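You operate a simulated robot arm through the tools that you are given. There is no shell and no other tool. Be economical: measure what you need, move in short steps, check, and stop when the job is done.

Carry out the task below with a simulated robot arm. There is one attempt and no reset: what you move stays moved.

TASK
Clamp the tank, shut the hatch and mix the chalk in: 300 rpm till the streaks go, then 1200.
Fine: run at 1200 rpm till no lumps show, then stop the machine.

It is judged by the outcome, as a careful person would: the job done as asked, and still so three seconds after it is handed in. It fails if anything else is knocked over, pushed out of place, dropped, spilled or broken.

THE ROBOT
A 7-joint arm with a two-finger parallel gripper, fixed in place. Base frame: the origin is at the foot of the arm, x ahead of it, y to its left, z up; the work surface is at about z = 880. Lengths are in mm, angles in degrees, forces in N, time in s.
With the tool pointing down near the work surface it reaches from about 240 to 680 mm from the base axis. Its first joint turns from -66.0 to 66.0 degrees. Payload 2.4 kg.
The TCP is the grasp point between the finger pads, 30 mm short of the fingertips. In the tool frame z runs along the fingers and y along their closing line. Largest opening 94 mm; finger width 28, thickness 10; the body of the gripper, 50 by 96 mm, starts 55 mm behind the TCP.
Orientation is that of the tool frame in the base frame, as a unit quaternion [x, y, z, w]. With the fingers straight down and closing along the base's y, the tool's x points along the base's -x, its y along +y and its z along -z.

THE INTERFACE
- The arm moves only by the tool move_arm. Its argument "increments" is a list of rows, each an object of numbers (a shift or turn left out is 0, a gripper value left out holds the last): "claw": the gripper command, from -1 (shut) to 1 (fully open), values between in proportion; "tx", "ty", "tz": the shift along the base's x, y, z in mm; "ax", "ay", "az": the turn, a rotation vector about the base's x, y, z in degrees. In form: [{"claw": .., "tx": .., "ty": .., "tz": .., "ax": .., "ay": .., "az": ..}, ...]. A call has 1 to 8 rows; each row is the pose to reach, as a shift and turn from the pose commanded when the call began. A row lasts 0.2 s, in which the tool goes at most 50 mm and 8.6 degrees; a call with a longer step from one row to the next is refused whole, and so is a gripper value outside its range. A pose out of reach is approached as far as the arm can. The call stops where the force on the tool passes 40 N (or 10 N more than at its start, if that is more) or the arm is blocked; 0.2 s more then pass. Each finger travels about 153 mm/s and halts on what it meets, pressing with about 37 N; the grip force reading is that of the motor and also rises with nothing between the fingers. The clock runs only during rows and for 0.2 s after the last one: add rows that repeat a pose to give the fingers time. The reply holds the time, the measured pose of the TCP, the force on the tool along the base axes, the opening and the grip force, in the units named above and with some noise.
- Cameras (640 x 400 px; columns grow to the right, rows downward): "scene" is fixed at [25.1, 459.8, 1451.2]; the picture's right is [-0.87, -0.49, 0.00], its down [-0.24, 0.43, -0.87] and it looks along [0.43, -0.76, -0.50] (base axes); focal length 320 px, centre (320, 200). "wrist" rides on the gripper at [-37, 0, -58] in the tool frame; the picture's right is [0.00, -1.00, 0.00], its down [0.97, 0.00, -0.24] and it looks along [0.24, 0.00, 0.97] (tool axes); focal length 218 px, centre (320, 200).
- grab_frame(camera): a new picture of that camera. The clock stands still meanwhile.
- pixel_to_xyz(camera, pixels): for up to 12 pixels [column, row] of the newest picture of that camera ("zoom" is the newest enlarged one), the place [x, y, z] in the base frame of the surface seen there, good to about 2 mm. The clock stands still meanwhile.
- zoom(camera, box): a new picture of the part [left, top, right, bottom] of that camera's present view, enlarged. The clock stands still meanwhile.
- job_done(): hands the job in; it is judged then, once.

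Work in short steps. Measure before you move; look again where a grasp or a placing could have gone wrong, and mend it. You have 80 turns and 34 pictures in all, those below and enlarged ones among them. Open the gripper and draw the arm clear of the work before you hand the job in, unless the task says otherwise; then end with one line.

The tools are called as name(argument=value, ...) on one line, values as JSON. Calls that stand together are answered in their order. move_arm: Moves the arm, as the interface text tells. Its arguments: {"type":"object","properties":{"increments":{"type":"array"}},"required":["increments"]} The other tools are called the same way: grab_frame (camera) takes a picture; pixel_to_xyz (camera, pixels) gives the place of the surface under pixels of a picture; zoom (camera, box) takes an enlarged picture of a part of a camera's view; job_done () hands the job in.

At the start:

```text
time_s: 0.0
tcp_pos: [464.7, -37.5, 1264.8]
tcp_rot: [0.0, 1.0, 0.0, 0.0]
wrist_force: [0.2, 0.6, -1.1]
width: 94.2
grip_force: 0.1
```

scene: 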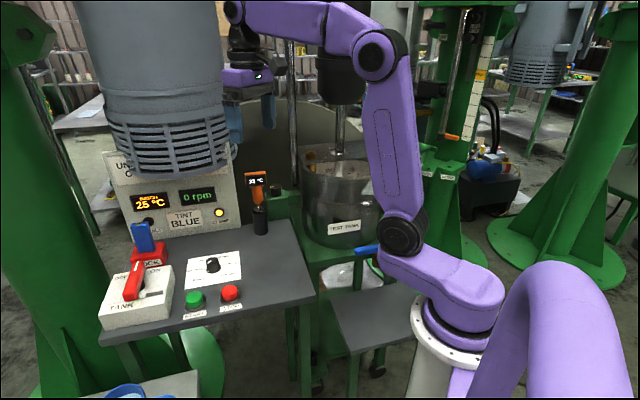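
wrist: 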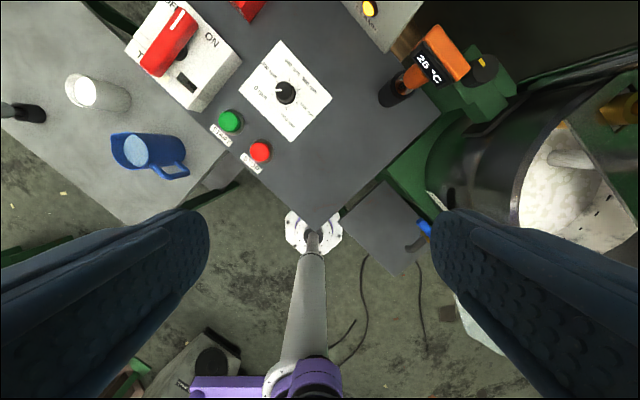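

The scene shows a control panel (knob near 212,265, green/red buttons, a red lever switch, a blue/red lock) and the tank at about 340,205. I'll enlarge the panel and the tank first.

zoom(camera="scene", box=[90, 140, 330, 330])

zoom(camera="scene", box=[240, 60, 480, 270])

zoom(camera="wrist", box=[40, 0, 440, 200])

```text
2.11 times, centred on (210, 235) of scene
```

zoom: 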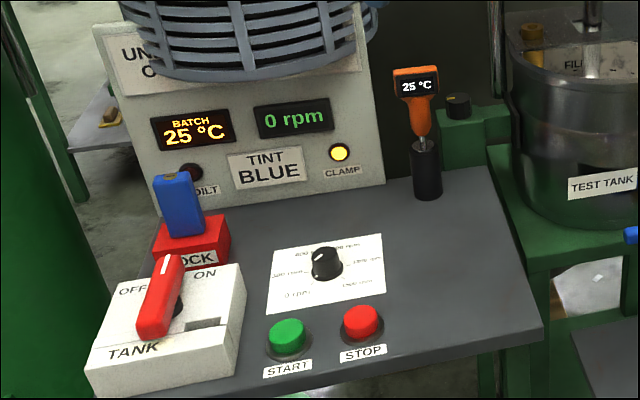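

```text
1.90 times, centred on (360, 165) of scene
```

zoom: 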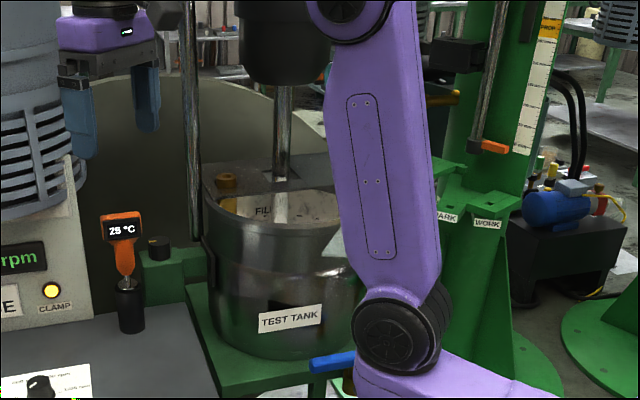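

```text
1.60 times, centred on (240, 100) of wrist
```

zoom: 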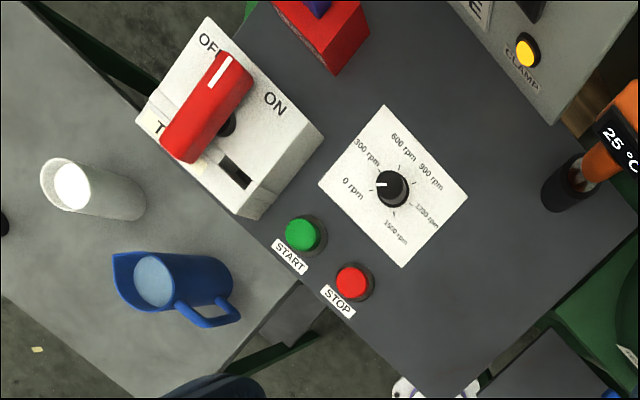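

In the wrist view, the tank sits at the right (about 540,180), with a blue handle near (424,228) and a clamp knob near (484,62). I'll measure the key points, using scene pixels as well.

grab_frame(camera="wrist")

pixel_to_xyz(camera="wrist", pixels=[[286, 92], [232, 119], [261, 151], [168, 41], [424, 228], [484, 62], [620, 108], [516, 200], [560, 180], [100, 92], [150, 150], [395, 245]])

pixel_to_xyz(camera="scene", pixels=[[142, 235], [150, 253], [135, 280], [277, 185], [450, 137], [365, 249], [330, 150], [345, 226], [445, 177], [340, 75], [260, 210], [325, 162]])

```text
28 pictures are left
```

wrist: 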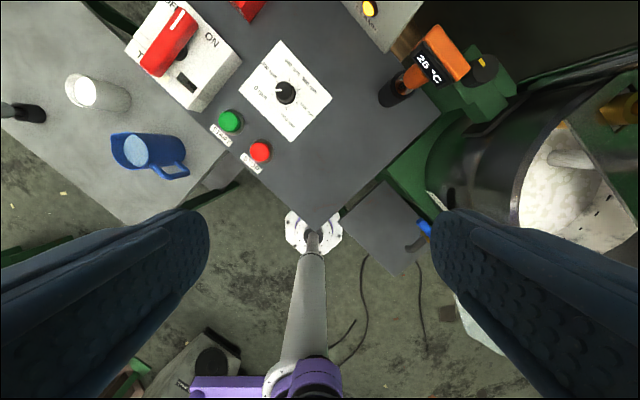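

```text
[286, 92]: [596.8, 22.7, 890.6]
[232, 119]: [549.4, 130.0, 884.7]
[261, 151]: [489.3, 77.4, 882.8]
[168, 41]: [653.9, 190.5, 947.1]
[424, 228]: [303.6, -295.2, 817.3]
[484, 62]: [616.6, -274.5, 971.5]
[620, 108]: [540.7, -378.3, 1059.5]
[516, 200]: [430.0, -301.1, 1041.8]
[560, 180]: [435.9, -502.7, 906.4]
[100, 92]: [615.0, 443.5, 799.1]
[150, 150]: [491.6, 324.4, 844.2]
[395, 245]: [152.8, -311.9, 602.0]
```

```text
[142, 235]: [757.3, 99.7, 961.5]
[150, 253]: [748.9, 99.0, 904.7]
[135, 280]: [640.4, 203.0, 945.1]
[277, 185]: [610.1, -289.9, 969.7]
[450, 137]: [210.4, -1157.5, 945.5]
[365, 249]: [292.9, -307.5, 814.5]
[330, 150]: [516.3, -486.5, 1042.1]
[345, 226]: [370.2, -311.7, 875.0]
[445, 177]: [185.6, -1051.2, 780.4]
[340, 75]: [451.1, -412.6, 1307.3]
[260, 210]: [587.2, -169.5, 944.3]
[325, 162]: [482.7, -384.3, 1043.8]
```

Tank centre is around (450,-430) with its rim at z≈1043, and the clamp knob is near (612,-282,970). I'll move toward the tank, staying well clear of the motor shaft, for a better look.

move_arm(increments=[{"claw": 1, "ty": -45}, {"ty": -90}, {"ty": -135}, {"ty": -170, "tx": -15}, {"ty": -190, "tx": -25}])

grab_frame(camera="wrist")

grab_frame(camera="scene")

```text
time_s: 1.2
tcp_pos: [439.8, -228.2, 1264.0]
tcp_rot: [0.001, 1.0, 0.0, 0.0]
wrist_force: [-0.3, 0.7, -1.1]
width: 94.1
grip_force: 0.0
```

```text
27 pictures are left
```

wrist: 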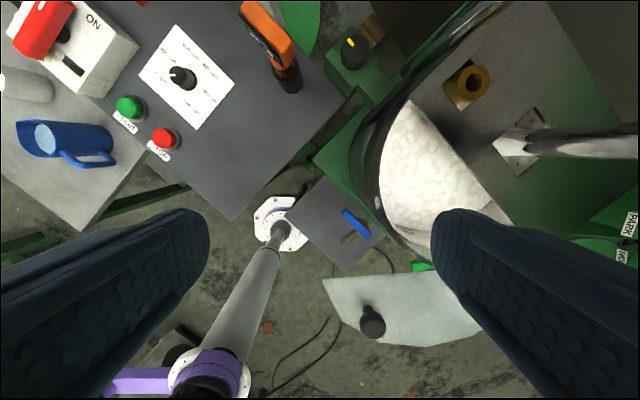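

```text
26 pictures are left
```

scene: 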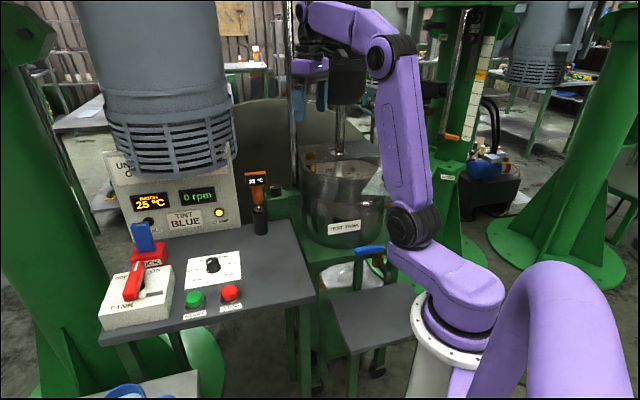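

The open half of the tank shows white chalk. A half-moon plate with a black knob at (372,320) may be the hatch, the blue handle is at (355,225), and the yellow-marked knob is at (352,45). I'll enlarge these.

zoom(camera="wrist", box=[300, 0, 640, 212])

zoom(camera="wrist", box=[270, 160, 510, 360])

pixel_to_xyz(camera="wrist", pixels=[[350, 44], [352, 62], [367, 85], [470, 85], [410, 100], [355, 222], [372, 312], [335, 290], [440, 335], [420, 266], [390, 285], [430, 170]])

zoom(camera="scene", box=[260, 130, 430, 290])

```text
1.88 times, centred on (470, 106) of wrist
```

zoom: 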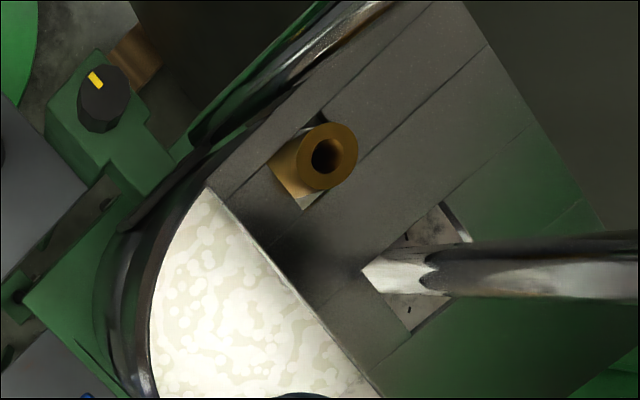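

```text
2.00 times, centred on (390, 260) of wrist
```

zoom: 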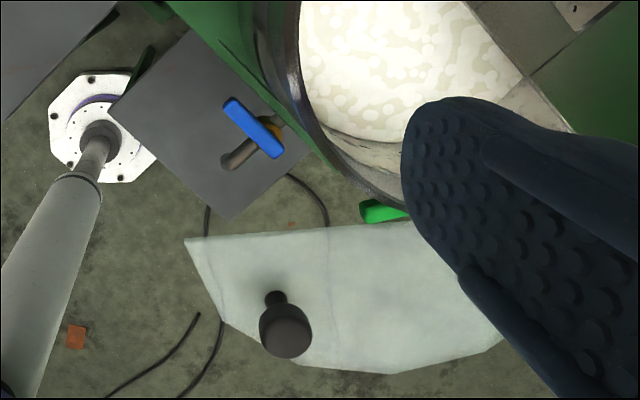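

```text
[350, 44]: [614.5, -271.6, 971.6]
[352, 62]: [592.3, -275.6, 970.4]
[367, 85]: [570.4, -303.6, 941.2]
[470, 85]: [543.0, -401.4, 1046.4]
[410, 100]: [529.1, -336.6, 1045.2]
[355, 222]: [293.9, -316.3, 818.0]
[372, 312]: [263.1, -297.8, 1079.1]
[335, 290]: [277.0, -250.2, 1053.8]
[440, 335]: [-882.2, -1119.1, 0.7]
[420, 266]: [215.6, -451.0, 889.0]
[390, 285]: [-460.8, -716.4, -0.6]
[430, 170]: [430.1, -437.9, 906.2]
```

```text
2.50 times, centred on (345, 210) of scene
```

zoom: 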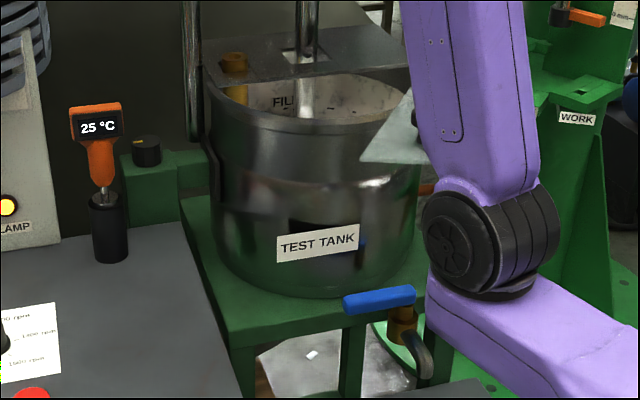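

The hatch seems to be the clear half-plate at z≈1054 and its straight edge lies along y, so it's likely pivoted. I still need to know which control is the clamp, so I'll measure the hanging grey motor and the sign, then look at the panel up close.

pixel_to_xyz(camera="scene", pixels=[[165, 170], [115, 120], [225, 120], [160, 50], [120, 165], [218, 212], [148, 221], [185, 220], [233, 170], [110, 310], [305, 180], [345, 100]])

move_arm(increments=[{"ty": 45, "ay": -8}, {"ty": 90, "ay": -16, "tx": -10}, {"ty": 138, "ay": -24, "tx": -20}, {"ty": 185, "ay": -32, "tx": -30}, {"ty": 230, "ay": -40, "tx": -40}, {"ty": 260, "ay": -45, "tx": -50}])

grab_frame(camera="wrist")

```text
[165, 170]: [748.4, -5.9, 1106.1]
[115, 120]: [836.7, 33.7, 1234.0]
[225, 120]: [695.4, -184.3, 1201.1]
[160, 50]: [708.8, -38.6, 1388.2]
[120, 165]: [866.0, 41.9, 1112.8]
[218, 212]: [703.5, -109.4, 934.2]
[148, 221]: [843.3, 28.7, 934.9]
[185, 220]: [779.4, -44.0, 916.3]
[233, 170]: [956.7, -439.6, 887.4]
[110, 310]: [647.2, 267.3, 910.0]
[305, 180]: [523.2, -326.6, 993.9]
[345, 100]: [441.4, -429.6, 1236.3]
```

```text
time_s: 2.6
tcp_pos: [390.0, 30.5, 1266.8]
tcp_rot: [0.0, 0.923, 0.001, 0.384]
wrist_force: [1.2, 0.1, -0.6]
width: 94.1
grip_force: 0.0
```

```text
22 pictures are left
```

wrist: 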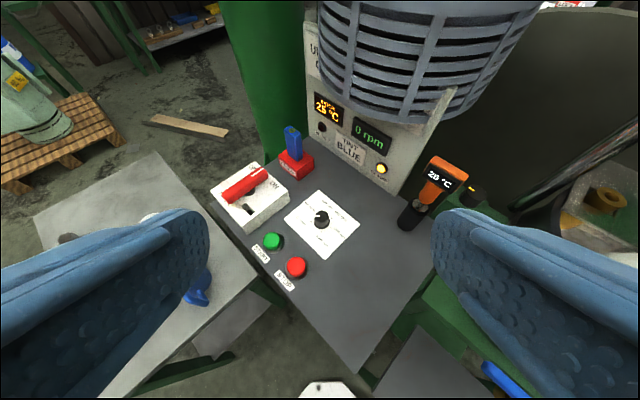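

The sign is still hidden behind the motor. I'll go lower and yaw to face the panel.

move_arm(increments=[{"ty": 25, "tz": -25, "az": -8}, {"ty": 50, "tz": -50, "az": -16}, {"ty": 75, "tz": -75, "az": -24}, {"ty": 100, "tz": -100, "az": -32}, {"ty": 120, "tz": -120, "az": -38}])

zoom(camera="wrist", box=[180, 0, 500, 200])

```text
time_s: 3.8
tcp_pos: [389.9, 151.8, 1145.2]
tcp_rot: [0.3, 0.873, -0.125, 0.363]
wrist_force: [-0.1, -0.5, 0.0]
width: 94.0
grip_force: 0.0
```

```text
2.00 times, centred on (340, 100) of wrist
```

zoom: 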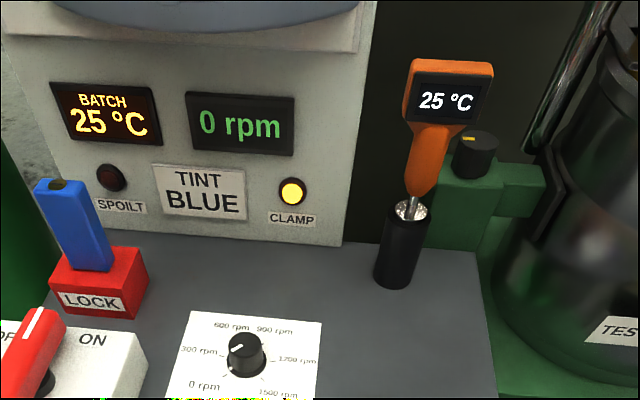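

"SPOILT" lamp is off and the "CLAMP" lamp is amber. I'll lower and pitch up to read the sign under the motor.

move_arm(increments=[{"tz": -30, "tx": -10, "ax": -4.9, "ay": -6.3}, {"tz": -60, "tx": -20, "ax": -9.8, "ay": -12.6}, {"tz": -80, "tx": -30, "ax": -13.5, "ay": -17.3}])

grab_frame(camera="wrist")

```text
time_s: 4.6
tcp_pos: [359.3, 152.7, 1065.4]
tcp_rot: [0.271, 0.789, -0.179, 0.521]
wrist_force: [0.9, -0.5, -0.2]
width: 93.9
grip_force: 0.2
```

```text
20 pictures are left
```

wrist: 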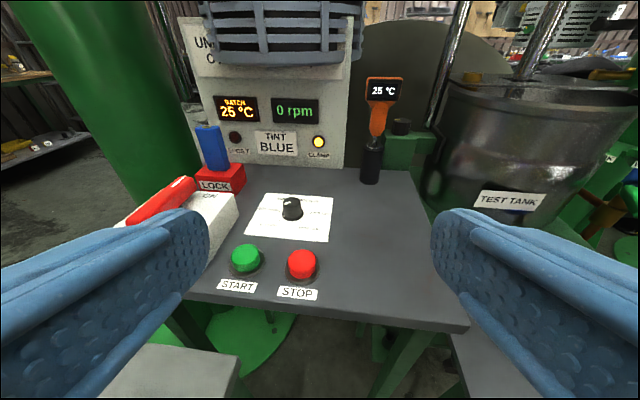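

The sign's text starts with "UN.." at (203,43). I'll enlarge it.

zoom(camera="wrist", box=[160, 0, 400, 150])

```text
2.67 times, centred on (280, 75) of wrist
```

zoom: 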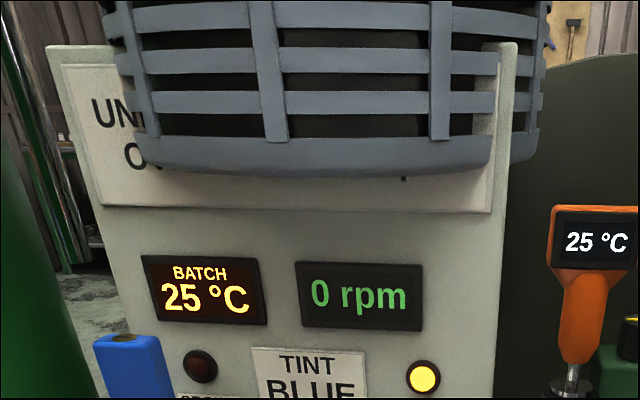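

The sign has two lines, "UN… / O…". I'll try once more from lower down, keeping clear of the panel's edge.

move_arm(increments=[{"tx": -20, "ty": 20, "tz": -20, "ax": -2, "ay": -2.5}, {"tx": -40, "ty": 30, "tz": -55, "ax": -6, "ay": -7.7}, {"tx": -50, "ty": 35, "tz": -95, "ax": -9, "ay": -11.5}, {"tx": -50, "ty": 35, "tz": -130, "ax": -12, "ay": -15.4}])

zoom(camera="wrist", box=[160, 0, 480, 200])

```text
time_s: 5.6
tcp_pos: [406.9, 49.3, 936.9]
tcp_rot: [0.43, 0.587, -0.404, 0.553]
wrist_force: [0.1, -5.2, -0.7]
width: 94.0
grip_force: 0.2
out of reach, approached as far as the arm can: row 2
```

```text
2.00 times, centred on (320, 100) of wrist
```

zoom: 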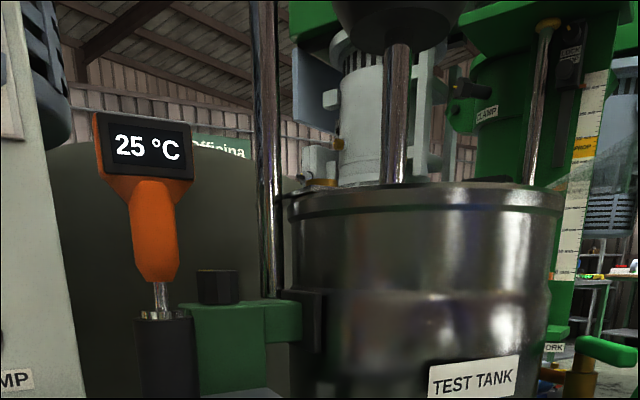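

The arm went off target to (407,49,937), short of its reach. I'll back straight up gently.

move_arm(increments=[{"tz": 30}, {"tz": 70}, {"tz": 110}])

```text
time_s: 6.4
tcp_pos: [308.7, 187.7, 1046.7]
tcp_rot: [0.237, 0.688, -0.223, 0.648]
wrist_force: [0.6, 0.3, 0.0]
width: 94.1
grip_force: 0.1
```

Back in a safe pose. Going back to a tool-down pose, above the panel, to look at the red lever box and the clamp block from close up.

move_arm(increments=[{"ax": 5.2, "ay": 6.7, "tz": 20}, {"ax": 10.4, "ay": 13.4, "tz": 40}, {"ax": 15.6, "ay": 20.1, "tz": 60, "tx": 20}, {"ax": 20.8, "ay": 26.8, "tz": 80, "tx": 50}, {"ax": 26, "ay": 33.5, "tz": 100, "tx": 80}, {"ax": 31.2, "ay": 40.2, "tz": 110, "tx": 110}, {"ax": 36.4, "ay": 46.9, "tz": 120, "tx": 140}, {"ax": 41.6, "ay": 53.6, "tz": 120, "tx": 170}])

move_arm(increments=[{"ax": 5.2, "ay": 6.7, "tx": 35}, {"ax": 11.7, "ay": 14.6, "tx": 60}])

grab_frame(camera="wrist")

```text
time_s: 8.2
tcp_pos: [480.9, 186.4, 1165.0]
tcp_rot: [0.321, 0.933, -0.054, 0.152]
wrist_force: [-0.4, 0.3, 1.3]
width: 93.9
grip_force: 0.1
```

```text
refused: row 2 steps farther than a row can; nothing moved
```

```text
17 pictures are left
```

wrist: 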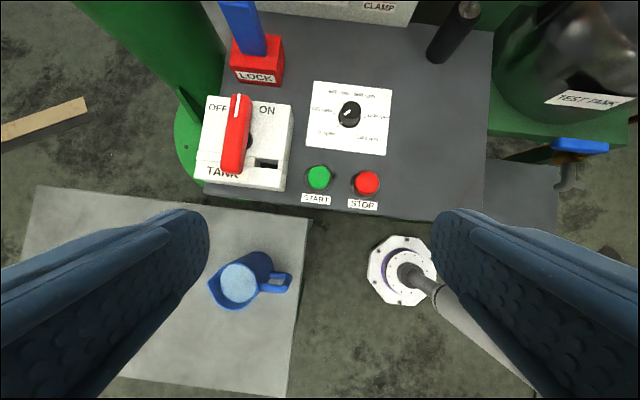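

The box reads OFF / ON / TANK, with a red handle and a slot at (267,162); next to it is a red LOCK block with a blue key. I'll enlarge it.

zoom(camera="wrist", box=[180, 0, 420, 220])

pixel_to_xyz(camera="wrist", pixels=[[240, 98], [238, 130], [232, 168], [262, 111], [267, 162], [349, 113], [319, 173], [366, 180], [255, 20], [270, 55], [285, 185], [202, 180]])

```text
1.82 times, centred on (300, 110) of wrist
```

zoom: 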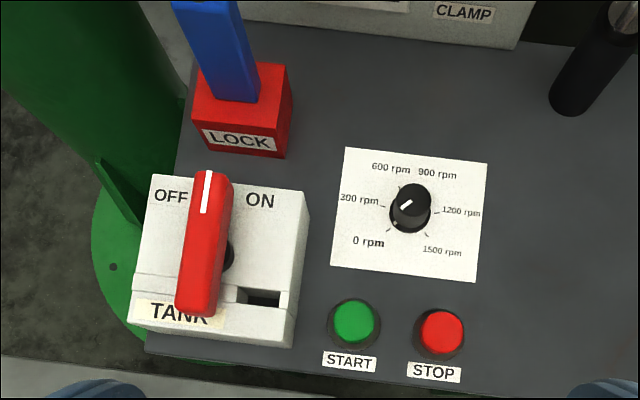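

```text
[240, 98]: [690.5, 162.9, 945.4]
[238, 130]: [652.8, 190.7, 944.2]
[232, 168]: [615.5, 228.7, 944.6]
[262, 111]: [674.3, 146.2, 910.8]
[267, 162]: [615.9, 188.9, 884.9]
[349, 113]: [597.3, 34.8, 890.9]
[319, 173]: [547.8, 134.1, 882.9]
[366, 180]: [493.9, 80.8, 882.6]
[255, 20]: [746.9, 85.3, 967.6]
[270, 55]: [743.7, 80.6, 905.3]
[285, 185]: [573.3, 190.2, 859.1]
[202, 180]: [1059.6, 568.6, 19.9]
```

Lever, lock and knob positions are known; the speed pointer is at 0 rpm. Next I'll look at the green clamp block beside the tank from above.

move_arm(increments=[{"ax": 4, "ay": 5, "ty": -45}, {"ax": 8, "ay": 10, "ty": -92}, {"ax": 11.7, "ay": 14.6, "ty": -139}, {"ax": 11.7, "ay": 14.6, "ty": -187}, {"ax": 11.7, "ay": 14.6, "ty": -235}, {"ax": 11.7, "ay": 14.6, "ty": -282}, {"ax": 11.7, "ay": 14.6, "ty": -330, "tx": 15}, {"ax": 11.7, "ay": 14.6, "ty": -376, "tx": 20}])

grab_frame(camera="wrist")

```text
refused: row 7 steps farther than a row can; nothing moved
```

```text
15 pictures are left
```

wrist: 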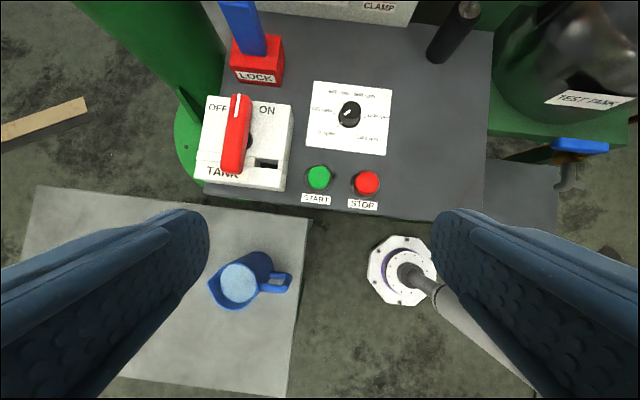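

That call was refused for a 50.3 mm step, so I'll repeat it with smaller ones.

move_arm(increments=[{"ax": 4, "ay": 5, "ty": -45}, {"ax": 8, "ay": 10, "ty": -92}, {"ax": 11.7, "ay": 14.6, "ty": -139}, {"ax": 11.7, "ay": 14.6, "ty": -186}, {"ax": 11.7, "ay": 14.6, "ty": -233, "tx": 5}, {"ax": 11.7, "ay": 14.6, "ty": -280, "tx": 10}, {"ax": 11.7, "ay": 14.6, "ty": -326, "tx": 15}, {"ax": 11.7, "ay": 14.6, "ty": -370, "tx": 20}])

```text
time_s: 10.0
tcp_pos: [499.5, -184.0, 1164.5]
tcp_rot: [0.324, 0.946, 0.001, 0.0]
wrist_force: [-0.5, -0.7, -0.5]
width: 94.3
grip_force: 0.1
```

The tool is vertical again at (500,-184,1165). I'll take an enlarged look at the tank and clamp block.

grab_frame(camera="wrist")

zoom(camera="wrist", box=[320, 0, 560, 150])

```text
14 pictures are left
```

wrist: 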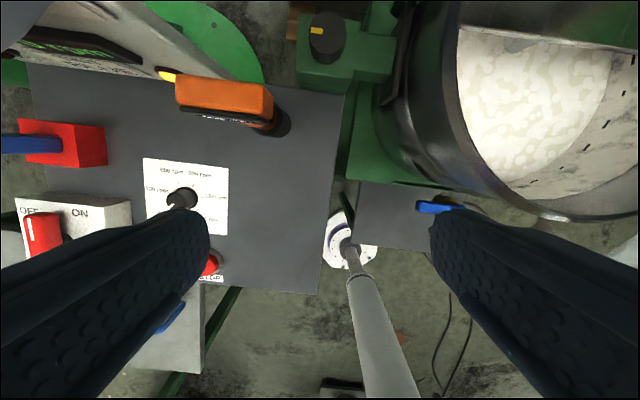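

```text
2.67 times, centred on (440, 75) of wrist
```

zoom: 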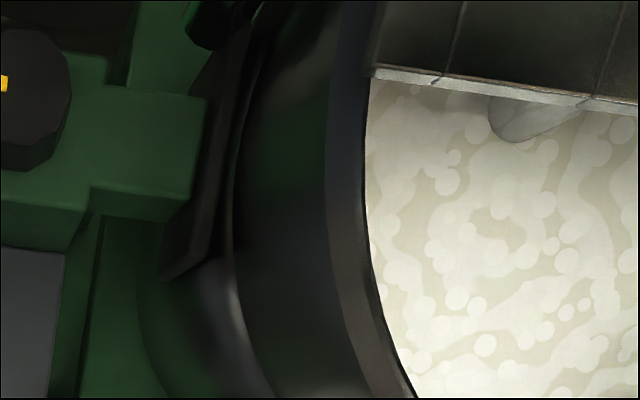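

The clamp block's dark jaw stands off from the tank wall (gap at about zoom 215,200). Its knob's yellow pointer points away from the tank. I'll measure the knob accurately.

pixel_to_xyz(camera="wrist", pixels=[[328, 18], [328, 30], [328, 42], [314, 30], [342, 28], [328, 58], [305, 70], [370, 45], [262, 95], [225, 85], [400, 70], [455, 10]])

```text
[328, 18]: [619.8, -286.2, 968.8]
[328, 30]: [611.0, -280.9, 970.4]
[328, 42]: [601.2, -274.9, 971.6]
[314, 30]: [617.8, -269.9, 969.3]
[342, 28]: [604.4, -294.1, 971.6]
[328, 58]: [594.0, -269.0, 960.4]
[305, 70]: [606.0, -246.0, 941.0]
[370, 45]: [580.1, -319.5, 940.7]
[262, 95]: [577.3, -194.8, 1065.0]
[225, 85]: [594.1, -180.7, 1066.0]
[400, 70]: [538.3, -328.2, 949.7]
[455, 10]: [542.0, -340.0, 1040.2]
```

Knob centre ≈ (610,-281), top at 970, block top at 941. I'll check the chrome pole and thermometer positions before reaching in.

pixel_to_xyz(camera="scene", pixels=[[292, 60], [295, 110], [298, 145], [303, 170], [307, 200], [247, 178], [265, 178], [256, 190], [272, 185], [282, 185], [277, 188], [222, 140]])

```text
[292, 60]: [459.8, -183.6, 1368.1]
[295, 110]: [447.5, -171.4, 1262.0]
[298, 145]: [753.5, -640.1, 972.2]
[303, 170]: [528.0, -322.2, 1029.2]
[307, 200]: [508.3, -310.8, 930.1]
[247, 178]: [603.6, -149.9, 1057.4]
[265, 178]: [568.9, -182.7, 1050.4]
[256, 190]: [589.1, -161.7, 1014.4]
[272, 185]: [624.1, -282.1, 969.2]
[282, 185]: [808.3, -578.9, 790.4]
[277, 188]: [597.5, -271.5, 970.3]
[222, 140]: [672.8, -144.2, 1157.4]
```

The way is clear. I'll move over the knob, partly close the claw (about 60 mm), and stop just above it.

move_arm(increments=[{"claw": 0.3, "tx": 32, "ty": -28}, {"tx": 64, "ty": -56, "tz": -10}, {"tx": 95, "ty": -83, "tz": -30}, {"tx": 110.5, "ty": -97, "tz": -70}, {"tx": 110.5, "ty": -97, "tz": -115}, {"tx": 110.5, "ty": -97, "tz": -150}])

grab_frame(camera="wrist")

```text
time_s: 11.4
tcp_pos: [610.0, -280.9, 1016.1]
tcp_rot: [0.325, 0.946, 0.001, -0.001]
wrist_force: [0.2, -1.2, -0.3]
width: 60.9
grip_force: 0.1
out of reach, approached as far as the arm can: row 4
```

```text
12 pictures are left
```

wrist: 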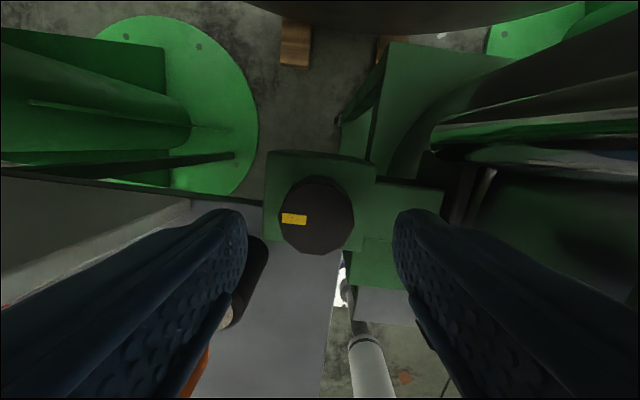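

The knob is centred between the fingers (316,215). I'll descend to z≈978 and close on it.

move_arm(increments=[{"tz": -20, "tx": 2, "ty": -2}, {"tz": -37, "tx": 2, "ty": -2}, {"claw": -1, "tz": -37, "tx": 2, "ty": -2}, {"tz": -37, "tx": 2, "ty": -2}])

```text
time_s: 12.4
tcp_pos: [613.2, -280.2, 978.4]
tcp_rot: [0.324, 0.946, 0.0, -0.001]
wrist_force: [4.6, 3.3, -2.8]
width: 39.3
grip_force: 45.0
```

I have hold of the knob (39 mm wide). I'll turn it clockwise, pointer away from the panel side, in steps.

move_arm(increments=[{"az": -8}, {"az": -16}, {"az": -24}, {"az": -32}, {"az": -40}])

```text
time_s: 13.6
tcp_pos: [613.2, -281.8, 978.7]
tcp_rot: [0.63, 0.777, 0.001, -0.002]
wrist_force: [-14.1, 11.0, 7.9]
width: 39.1
grip_force: 44.5
```

It turned 40° freely. I'll look at the jaw and the lamp.

zoom(camera="scene", box=[120, 130, 360, 280])

```text
2.67 times, centred on (240, 205) of scene
```

zoom: 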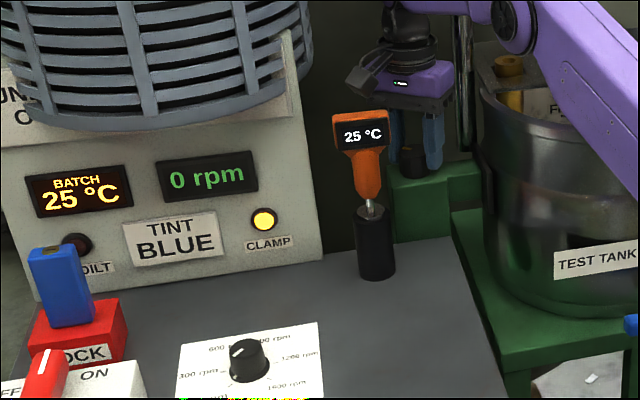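

The lamp is unchanged. I'll go on turning to about 90°, watching the forces.

move_arm(increments=[{"az": -8}, {"az": -16}, {"az": -24}, {"az": -32}, {"az": -40}, {"az": -48}])

```text
time_s: 15.0
tcp_pos: [609.9, -282.0, 979.2]
tcp_rot: [0.891, 0.453, -0.002, -0.003]
wrist_force: [-27.1, 15.3, 13.7]
width: 39.6
grip_force: 45.0
```

The side force has risen to about 31 N, which could be a stop or slipping. I'll release, rise a little and look at the pointer.

move_arm(increments=[{"claw": 0.3}, {"tz": 0}, {"tz": 40}, {"tz": 60}])

grab_frame(camera="wrist")

```text
time_s: 16.0
tcp_pos: [613.1, -283.1, 1039.4]
tcp_rot: [0.891, 0.454, 0.002, 0.001]
wrist_force: [0.0, 0.2, -0.3]
width: 61.1
grip_force: 0.0
```

```text
10 pictures are left
```

wrist: 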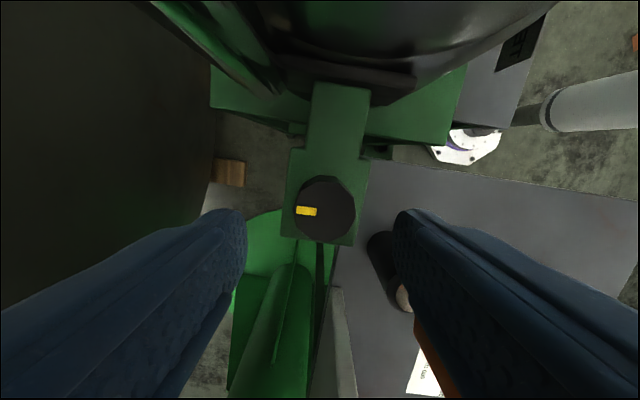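

The knob really turned 88° with the hand (pointer at 305,211), and the bar to the jaw at (335,110) looks extended. I'll measure where the jaw is now.

pixel_to_xyz(camera="wrist", pixels=[[340, 92], [330, 85], [380, 84], [412, 80], [350, 70], [350, 60], [335, 130], [330, 165], [325, 205], [400, 60]])

zoom(camera="scene", box=[180, 140, 360, 252])

```text
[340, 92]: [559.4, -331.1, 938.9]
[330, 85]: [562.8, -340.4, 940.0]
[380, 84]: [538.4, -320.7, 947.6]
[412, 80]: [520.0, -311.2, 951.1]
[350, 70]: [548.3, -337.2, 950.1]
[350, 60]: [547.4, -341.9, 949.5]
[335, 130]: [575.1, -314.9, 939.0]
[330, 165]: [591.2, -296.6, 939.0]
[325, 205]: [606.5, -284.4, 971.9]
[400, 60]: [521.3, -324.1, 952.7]
```

```text
3.56 times, centred on (270, 196) of scene
```

zoom: 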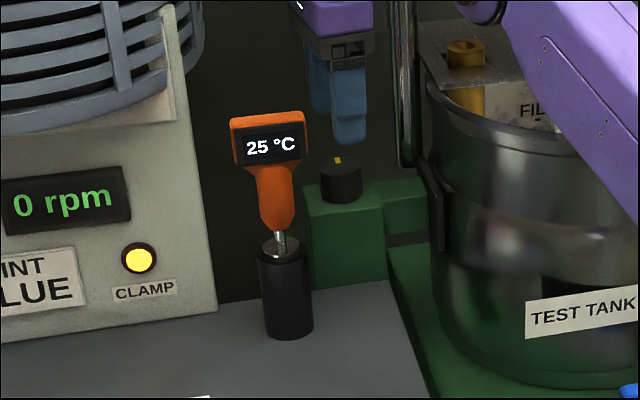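

The lamp hasn't changed and I can't see that the jaw has moved. It may need more turning, so I'll swing the hand back, regrip and go further clockwise.

move_arm(increments=[{"tx": -3, "ty": 2, "az": 8}, {"tx": -3, "ty": 2, "az": 16}, {"tx": -3, "ty": 2, "az": 24}, {"tx": -3, "ty": 2, "az": 32}, {"tx": -3, "ty": 2, "az": 40}, {"tx": -3, "ty": 2, "az": 48}, {"tx": -3, "ty": 2, "az": 56}, {"tx": -3, "ty": 2, "az": 64}])

move_arm(increments=[{"az": 8}, {"az": 16}, {"az": 24}, {"az": 24, "tz": -40}, {"az": 24, "tz": -60}, {"az": 24, "tz": -60, "claw": -1}, {"az": 24, "tz": -60}])

move_arm(increments=[{"az": -8}, {"az": -16}, {"az": -24}, {"az": -32}, {"az": -40}, {"az": -48}, {"az": -56}, {"az": -64}])

```text
time_s: 17.8
tcp_pos: [610.8, -279.5, 1039.0]
tcp_rot: [0.514, 0.858, 0.001, -0.001]
wrist_force: [-0.9, 0.1, 0.9]
width: 60.9
grip_force: 0.0
```

```text
time_s: 19.4
tcp_pos: [610.5, -278.7, 978.9]
tcp_rot: [0.324, 0.946, 0.002, -0.001]
wrist_force: [2.2, 5.9, 2.1]
width: 38.8
grip_force: 44.9
```

```text
time_s: 21.2
tcp_pos: [610.0, -279.5, 978.7]
tcp_rot: [0.776, 0.63, 0.003, 0.001]
wrist_force: [20.0, 4.7, -2.4]
width: 39.3
grip_force: 44.8
```

Turned 64° more, to about 152° in all. I'll go on to roughly 185° and check.

move_arm(increments=[{"az": -8}, {"az": -16}, {"az": -24}, {"az": -30}])

move_arm(increments=[{"claw": 0.3}, {"tz": 0}, {"tz": 40}, {"tz": 60}])

grab_frame(camera="wrist")

```text
time_s: 22.2
tcp_pos: [606.9, -283.6, 977.8]
tcp_rot: [0.915, 0.404, -0.001, 0.001]
wrist_force: [6.6, -3.7, 0.7]
width: 39.7
grip_force: 45.0
```

```text
time_s: 23.2
tcp_pos: [609.3, -280.0, 1038.3]
tcp_rot: [0.913, 0.407, 0.001, 0.0]
wrist_force: [-0.1, 0.0, -0.8]
width: 61.0
grip_force: 0.1
```

```text
8 pictures are left
```

wrist: 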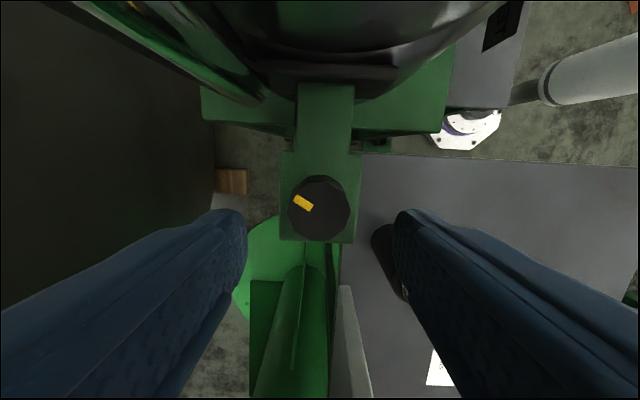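

The pointer now sits about 120° clockwise of where it started, and the hand slipped past it, so the knob has reached its stop. I'll measure the jaw again and read the lamp.

pixel_to_xyz(camera="wrist", pixels=[[325, 90], [325, 80], [325, 72], [325, 62], [380, 75], [270, 78], [393, 76], [260, 66], [300, 100], [318, 150], [302, 203], [319, 208]])

zoom(camera="scene", box=[180, 140, 360, 252])

```text
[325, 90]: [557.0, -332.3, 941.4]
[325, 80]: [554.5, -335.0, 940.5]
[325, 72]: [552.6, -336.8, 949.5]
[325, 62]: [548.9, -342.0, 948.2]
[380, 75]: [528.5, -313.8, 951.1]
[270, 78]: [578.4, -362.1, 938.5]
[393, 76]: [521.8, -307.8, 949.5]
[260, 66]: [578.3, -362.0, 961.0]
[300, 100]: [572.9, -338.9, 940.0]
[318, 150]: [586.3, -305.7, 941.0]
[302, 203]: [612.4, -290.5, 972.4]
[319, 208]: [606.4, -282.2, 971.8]
```

```text
3.56 times, centred on (270, 196) of scene
```

zoom: 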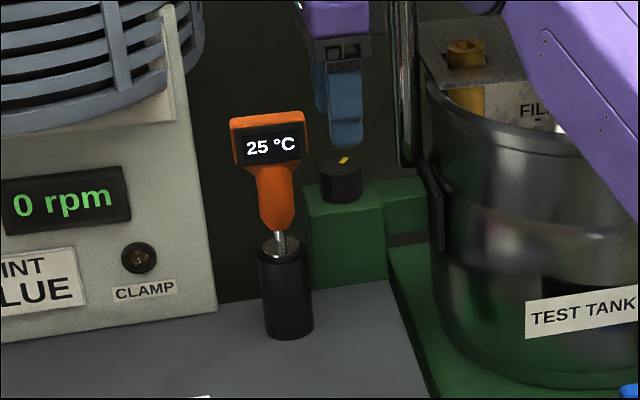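

The CLAMP lamp has gone out, so the tank is clamped. Working from the measured edges, the hatch pivots about (320,-546) and needs roughly 50° clockwise, taking its knob from (250,-298) to about (464,-332). I'll move above the hatch knob at a safe height first.

move_arm(increments=[{"tz": 45, "az": 8}, {"tz": 90, "az": 16}, {"tx": -20, "ty": 20, "tz": 125, "az": 24}, {"tx": -60, "ty": 40, "tz": 140, "az": 32}, {"tx": -105, "ty": 55, "tz": 150, "az": 40}, {"tx": -150, "ty": 62, "tz": 155, "az": 48}, {"tx": -195, "ty": 65, "tz": 160, "az": 56}, {"tx": -240, "ty": 65, "tz": 160, "az": 64}])

move_arm(increments=[{"tx": -40, "az": 8}, {"tx": -80, "ty": -20, "az": 16}, {"tx": -115, "ty": -45, "az": 18}, {"tx": -128, "ty": -70, "az": 18}])

move_arm(increments=[{"ax": -6.4, "ay": -5.3}, {"ax": -12.8, "ay": -10.6}, {"ax": -19.3, "ay": -16, "tz": -30}])

```text
time_s: 25.0
tcp_pos: [371.2, -214.0, 1198.8]
tcp_rot: [0.557, 0.83, 0.001, 0.0]
wrist_force: [-0.1, -1.1, 0.6]
width: 61.2
grip_force: 0.1
out of reach, approached as far as the arm can: row 2, 3
```

```text
time_s: 26.0
tcp_pos: [242.0, -285.5, 1198.5]
tcp_rot: [0.422, 0.907, 0.001, 0.0]
wrist_force: [0.3, -0.4, 0.5]
width: 61.0
grip_force: 0.1
```

```text
time_s: 26.8
tcp_pos: [240.7, -285.3, 1168.5]
tcp_rot: [0.412, 0.885, -0.092, 0.196]
wrist_force: [0.0, 0.1, 0.4]
width: 61.1
grip_force: 0.2
```

The tool is tilted above the hatch knob. I'll take one picture to aim.

grab_frame(camera="wrist")

pixel_to_xyz(camera="wrist", pixels=[[320, 200], [320, 215], [320, 230], [320, 245], [320, 180], [300, 215], [340, 215], [330, 225], [310, 225], [320, 260], [305, 235], [335, 200]])

```text
6 pictures are left
```

wrist: 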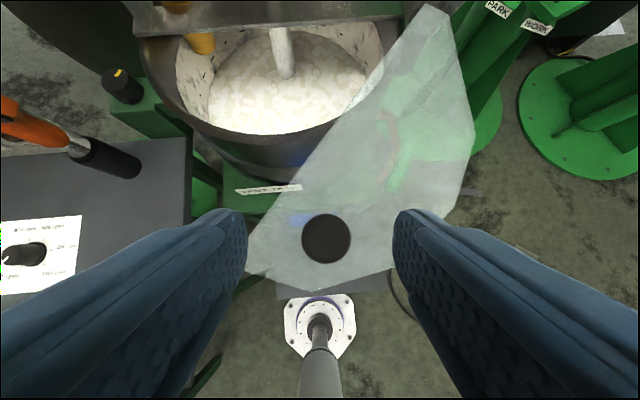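

```text
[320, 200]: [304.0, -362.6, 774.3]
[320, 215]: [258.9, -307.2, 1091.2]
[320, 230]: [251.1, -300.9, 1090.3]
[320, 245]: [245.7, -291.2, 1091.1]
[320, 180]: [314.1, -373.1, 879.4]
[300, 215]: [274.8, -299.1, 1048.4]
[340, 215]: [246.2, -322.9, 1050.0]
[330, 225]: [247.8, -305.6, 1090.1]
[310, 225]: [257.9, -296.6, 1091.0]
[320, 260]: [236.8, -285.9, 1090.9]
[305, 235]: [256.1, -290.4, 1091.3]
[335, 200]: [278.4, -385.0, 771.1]
```

The knob top is at z≈1091 with its centre at about (244.5,-297), and the plate is at z≈1049. The edges confirm a pivot near (315,-548). I'll lower onto the knob and grip it.

move_arm(increments=[{"tz": -35, "ty": -6}, {"tz": -60, "ty": -6}, {"tz": -73, "ty": -6}, {"tz": -73, "ty": -6, "claw": -1}, {"tz": -73, "ty": -6}])

```text
time_s: 28.0
tcp_pos: [242.4, -291.2, 1094.9]
tcp_rot: [0.412, 0.885, -0.092, 0.196]
wrist_force: [0.6, 0.5, -3.4]
width: 33.4
grip_force: 44.9
```

The grip holds the hatch knob (33 mm). I'll swing it along the computed arc, halfway first.

move_arm(increments=[{"tx": 16.5, "ty": 4, "az": -3.6}, {"tx": 32.9, "ty": 7.3, "az": -7.2}, {"tx": 66.4, "ty": 10.5, "az": -14.5}, {"tx": 100.1, "ty": 9.4, "az": -21.7}])

```text
time_s: 29.0
tcp_pos: [339.9, -283.1, 1095.9]
tcp_rot: [0.571, 0.792, -0.128, 0.174]
wrist_force: [-0.5, -12.5, -13.2]
width: 33.3
grip_force: 45.2
```

It's moving with modest force (12 N toward the pivot). I'll bias slightly inward and finish the swing.

move_arm(increments=[{"tx": 32, "ty": -9, "az": -7.2}, {"tx": 63.5, "ty": -19, "az": -14.4}, {"tx": 94, "ty": -33, "az": -21.7}])

```text
time_s: 29.8
tcp_pos: [436.8, -313.4, 1095.9]
tcp_rot: [0.71, 0.67, -0.158, 0.147]
wrist_force: [3.1, 3.3, -5.1]
width: 33.3
grip_force: 45.5
```

move_arm(increments=[{"tx": 14.5, "ty": -9, "az": -3.6}, {"tx": 29, "ty": -18, "az": -7.2}, {"tx": 36, "ty": -23, "az": -9}])

```text
time_s: 30.4
tcp_pos: [454.5, -325.7, 1096.2]
tcp_rot: [0.747, 0.63, -0.171, 0.126]
wrist_force: [-9.9, 11.6, 10.2]
width: 33.3
grip_force: 44.7
stopped in row 2: the force on the tool passed its limit (the readings are from after the stop); the commanded pose is now the measured one
```

It stopped on contact force, near the computed closed angle. I'll release, back out along the tool axis and look.

move_arm(increments=[{"claw": 0.3}, {"tz": 0}, {"tx": 2, "ty": 17, "tz": 36}, {"tx": 4, "ty": 38, "tz": 80}, {"tx": 4, "ty": 60, "tz": 110}])

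grab_frame(camera="wrist")

pixel_to_xyz(camera="wrist", pixels=[[320, 200], [320, 220], [320, 240], [300, 220], [340, 220], [300, 240], [340, 240], [320, 180]])

```text
time_s: 31.6
tcp_pos: [458.7, -267.4, 1205.0]
tcp_rot: [0.747, 0.63, -0.169, 0.127]
wrist_force: [0.5, 1.0, -0.2]
width: 61.4
grip_force: 0.0
```

```text
5 pictures are left
```

wrist: 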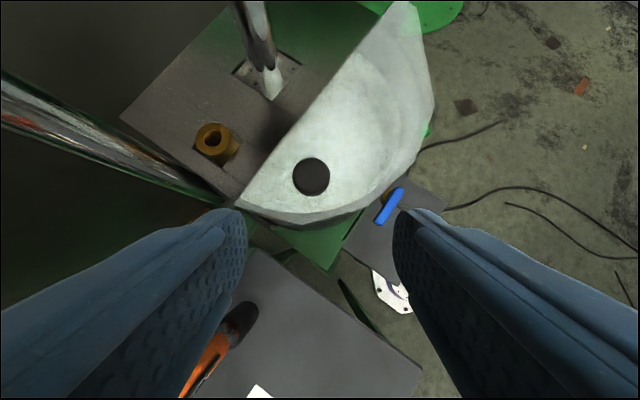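

```text
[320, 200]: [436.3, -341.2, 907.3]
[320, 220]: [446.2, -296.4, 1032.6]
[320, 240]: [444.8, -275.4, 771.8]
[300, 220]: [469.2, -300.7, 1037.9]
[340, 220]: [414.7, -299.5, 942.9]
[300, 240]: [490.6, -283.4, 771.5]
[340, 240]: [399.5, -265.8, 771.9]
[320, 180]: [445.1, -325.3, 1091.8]
```

The hatch is closed: its straight edge meets the fixed half all along. Before working the speed knob I'll get the panel surface height from this same picture.

pixel_to_xyz(camera="wrist", pixels=[[330, 330], [290, 370], [256, 392], [300, 300]])

pixel_to_xyz(camera="scene", pixels=[[212, 259], [212, 264], [206, 263], [218, 263], [195, 297], [231, 291], [230, 260], [190, 280]])

```text
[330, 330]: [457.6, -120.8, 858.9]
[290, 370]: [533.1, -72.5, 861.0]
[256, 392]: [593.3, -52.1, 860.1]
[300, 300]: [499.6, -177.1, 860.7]
```

```text
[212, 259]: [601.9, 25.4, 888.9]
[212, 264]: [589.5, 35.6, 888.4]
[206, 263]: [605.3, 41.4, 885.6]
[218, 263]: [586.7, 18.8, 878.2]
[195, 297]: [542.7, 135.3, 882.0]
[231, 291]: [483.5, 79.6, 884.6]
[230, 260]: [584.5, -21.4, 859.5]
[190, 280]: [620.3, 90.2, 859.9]
```

Knob centre is about (598,29), top at 890, panel at 860. I'll straighten the tool and move over the knob.

move_arm(increments=[{"ax": 8, "ay": -1.8, "ty": 40}, {"ax": 16, "ay": -3.6, "ty": 80}, {"ax": 23.8, "ay": -5.4, "ty": 125}])

move_arm(increments=[{"az": 8, "ty": 20}, {"az": 16, "ty": 45}, {"az": 24, "ty": 75, "tx": 15}, {"az": 32, "ty": 105, "tx": 40}, {"az": 40, "ty": 130, "tx": 70, "tz": -20}, {"az": 48, "ty": 150, "tx": 100, "tz": -45}, {"az": 56, "ty": 165, "tx": 125, "tz": -80}, {"az": 64, "ty": 171, "tx": 139, "tz": -120}])

move_arm(increments=[{"az": 8, "tz": -40}, {"az": 16, "tz": -85}, {"az": 16, "tz": -120}])

```text
time_s: 32.4
tcp_pos: [459.4, -142.0, 1205.1]
tcp_rot: [0.765, 0.644, 0.0, 0.0]
wrist_force: [0.5, 0.3, 0.2]
width: 60.7
grip_force: 0.1
```

```text
time_s: 34.2
tcp_pos: [599.3, 29.8, 1084.7]
tcp_rot: [0.303, 0.953, -0.002, 0.001]
wrist_force: [0.0, 0.1, 0.1]
width: 61.1
grip_force: 0.1
```

```text
time_s: 35.0
tcp_pos: [599.7, 29.4, 963.6]
tcp_rot: [0.17, 0.985, -0.001, 0.001]
wrist_force: [-0.2, -0.3, -0.1]
width: 61.1
grip_force: 0.1
```

Over the knob now. I'll lower to z≈896 and grip it.

move_arm(increments=[{"tx": -1, "tz": -35}, {"tx": -1, "tz": -66}, {"tx": -1, "tz": -66, "claw": -1}, {"tx": -1, "tz": -66}])

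```text
time_s: 36.0
tcp_pos: [597.3, 29.4, 898.3]
tcp_rot: [0.171, 0.985, -0.001, 0.001]
wrist_force: [-1.6, 0.9, 0.9]
width: 33.1
grip_force: 44.8
```

The knob is gripped (33 mm). I'll turn it 54° clockwise to 300 rpm, release, lift off and check the pointer with one picture.

move_arm(increments=[{"az": -8}, {"az": -16}, {"az": -24}, {"az": -32}, {"az": -40}, {"az": -48}, {"az": -54}])

move_arm(increments=[{"claw": 0.3}, {"tz": 0}, {"tz": 40}, {"tz": 85}, {"tz": 130}, {"tz": 160}])

grab_frame(camera="wrist")

```text
time_s: 37.6
tcp_pos: [598.8, 31.9, 899.4]
tcp_rot: [0.598, 0.801, 0.001, 0.003]
wrist_force: [19.6, 19.7, -6.6]
width: 32.8
grip_force: 45.5
```

```text
time_s: 39.0
tcp_pos: [597.6, 28.0, 1060.2]
tcp_rot: [0.6, 0.8, -0.002, -0.001]
wrist_force: [-0.5, -0.1, -0.6]
width: 61.1
grip_force: 0.1
```

```text
4 pictures are left
```

wrist: 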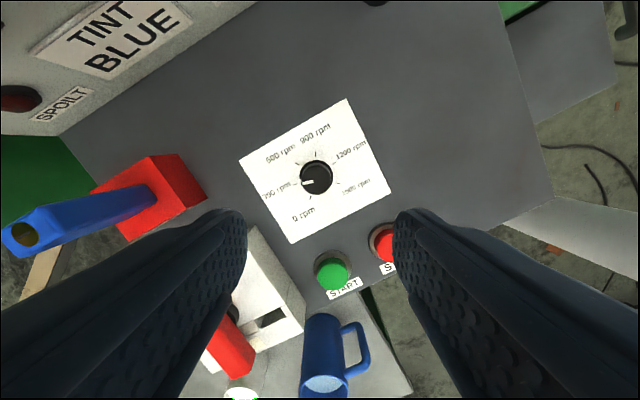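

The pointer sits on the 300 tick. Next I'll shut the fingers and go over START at (547,131).

move_arm(increments=[{"claw": -1, "tx": -17, "ty": 34}, {"tx": -34, "ty": 68, "tz": -20}, {"tx": -50.6, "ty": 103, "tz": -50}, {"tx": -50.6, "ty": 103, "tz": -95}, {"tx": -50.6, "ty": 103, "tz": -135}])

move_arm(increments=[{"tz": -6}, {"tz": -10}, {"tz": -13}, {"tz": -16}])

```text
time_s: 40.2
tcp_pos: [547.3, 132.0, 922.0]
tcp_rot: [0.6, 0.8, -0.001, 0.0]
wrist_force: [-0.5, -1.1, -0.6]
width: 0.0
grip_force: 33.1
```

```text
time_s: 41.2
tcp_pos: [546.3, 131.4, 907.4]
tcp_rot: [0.6, 0.8, -0.001, 0.0]
wrist_force: [0.7, -0.8, 3.0]
width: 0.0
grip_force: 32.9
```

The button is giving with 3 N. I'll press a little deeper, then lift.

move_arm(increments=[{"tz": -3}, {"tz": -6}, {"tz": 0}, {"tz": 25}, {"tz": 60}])

```text
time_s: 42.4
tcp_pos: [546.8, 132.4, 968.3]
tcp_rot: [0.6, 0.8, -0.001, 0.0]
wrist_force: [0.9, 0.3, 0.4]
width: 0.0
grip_force: 33.5
```

START has been pressed. I'll go to a viewing pose that takes in both the rpm display and the tank, with the fingers closed out of the way.

move_arm(increments=[{"tz": 45, "az": 8}, {"tx": -20, "ty": -25, "tz": 80, "az": 16}, {"tx": -35, "ty": -55, "tz": 115, "az": 24}, {"tx": -50, "ty": -90, "tz": 145, "az": 32}, {"tx": -65, "ty": -130, "tz": 170, "az": 33}, {"tx": -80, "ty": -170, "tz": 195, "az": 33}, {"tx": -85, "ty": -195, "tz": 210, "az": 33}])

move_arm(increments=[{"ax": -5.4, "ay": -6.2, "ty": -19, "tz": 5}, {"ax": -10.8, "ay": -12.4, "ty": -38, "tz": 10}, {"ax": -16.2, "ay": -18.6, "ty": -57, "tz": 15}, {"ax": -21.6, "ay": -24.8, "ty": -76, "tz": 20}, {"ax": -27, "ay": -30.8, "ty": -94, "tz": 24}, {"ax": -27, "ay": -30.8, "ty": -94, "tz": 24}, {"ax": -27, "ay": -30.8, "ty": -94, "tz": 24}, {"ax": -27, "ay": -30.8, "ty": -94, "tz": 24}])

move_arm(increments=[{"tz": 0}, {"tz": 0}, {"tz": 0}, {"tz": 0}, {"tz": 0}, {"tz": 0}, {"tz": 0}, {"tz": 0}])

move_arm(increments=[{"tz": 0}, {"tz": 0}, {"tz": 0}, {"tz": 0}, {"tz": 0}, {"tz": 0}, {"tz": 0}, {"tz": 0}])

grab_frame(camera="wrist")

```text
time_s: 44.0
tcp_pos: [461.4, -64.6, 1179.7]
tcp_rot: [0.348, 0.938, 0.0, 0.0]
wrist_force: [1.0, -0.5, 0.2]
width: 0.1
grip_force: 33.1
```

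```text
time_s: 45.8
tcp_pos: [460.9, -157.5, 1202.5]
tcp_rot: [0.326, 0.878, -0.127, 0.328]
wrist_force: [0.0, 0.1, -0.5]
width: 0.1
grip_force: 33.3
```

```text
time_s: 47.6
tcp_pos: [461.7, -156.5, 1202.1]
tcp_rot: [0.326, 0.878, -0.126, 0.327]
wrist_force: [-0.5, 0.2, -0.3]
width: 0.1
grip_force: 33.3
```

```text
time_s: 49.4
tcp_pos: [461.1, -157.6, 1202.0]
tcp_rot: [0.326, 0.878, -0.126, 0.327]
wrist_force: [0.1, 0.2, 0.0]
width: 0.0
grip_force: 33.2
```

```text
3 pictures are left
```

wrist: 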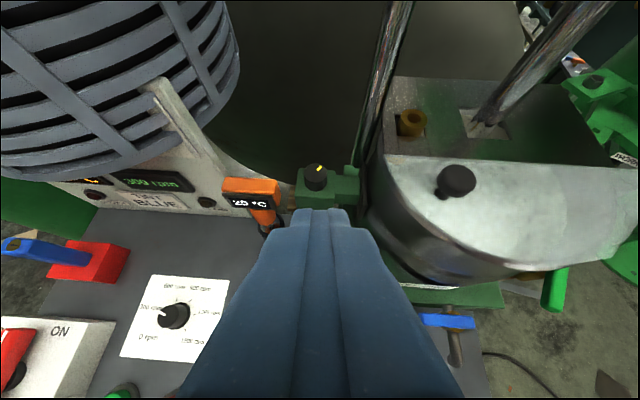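

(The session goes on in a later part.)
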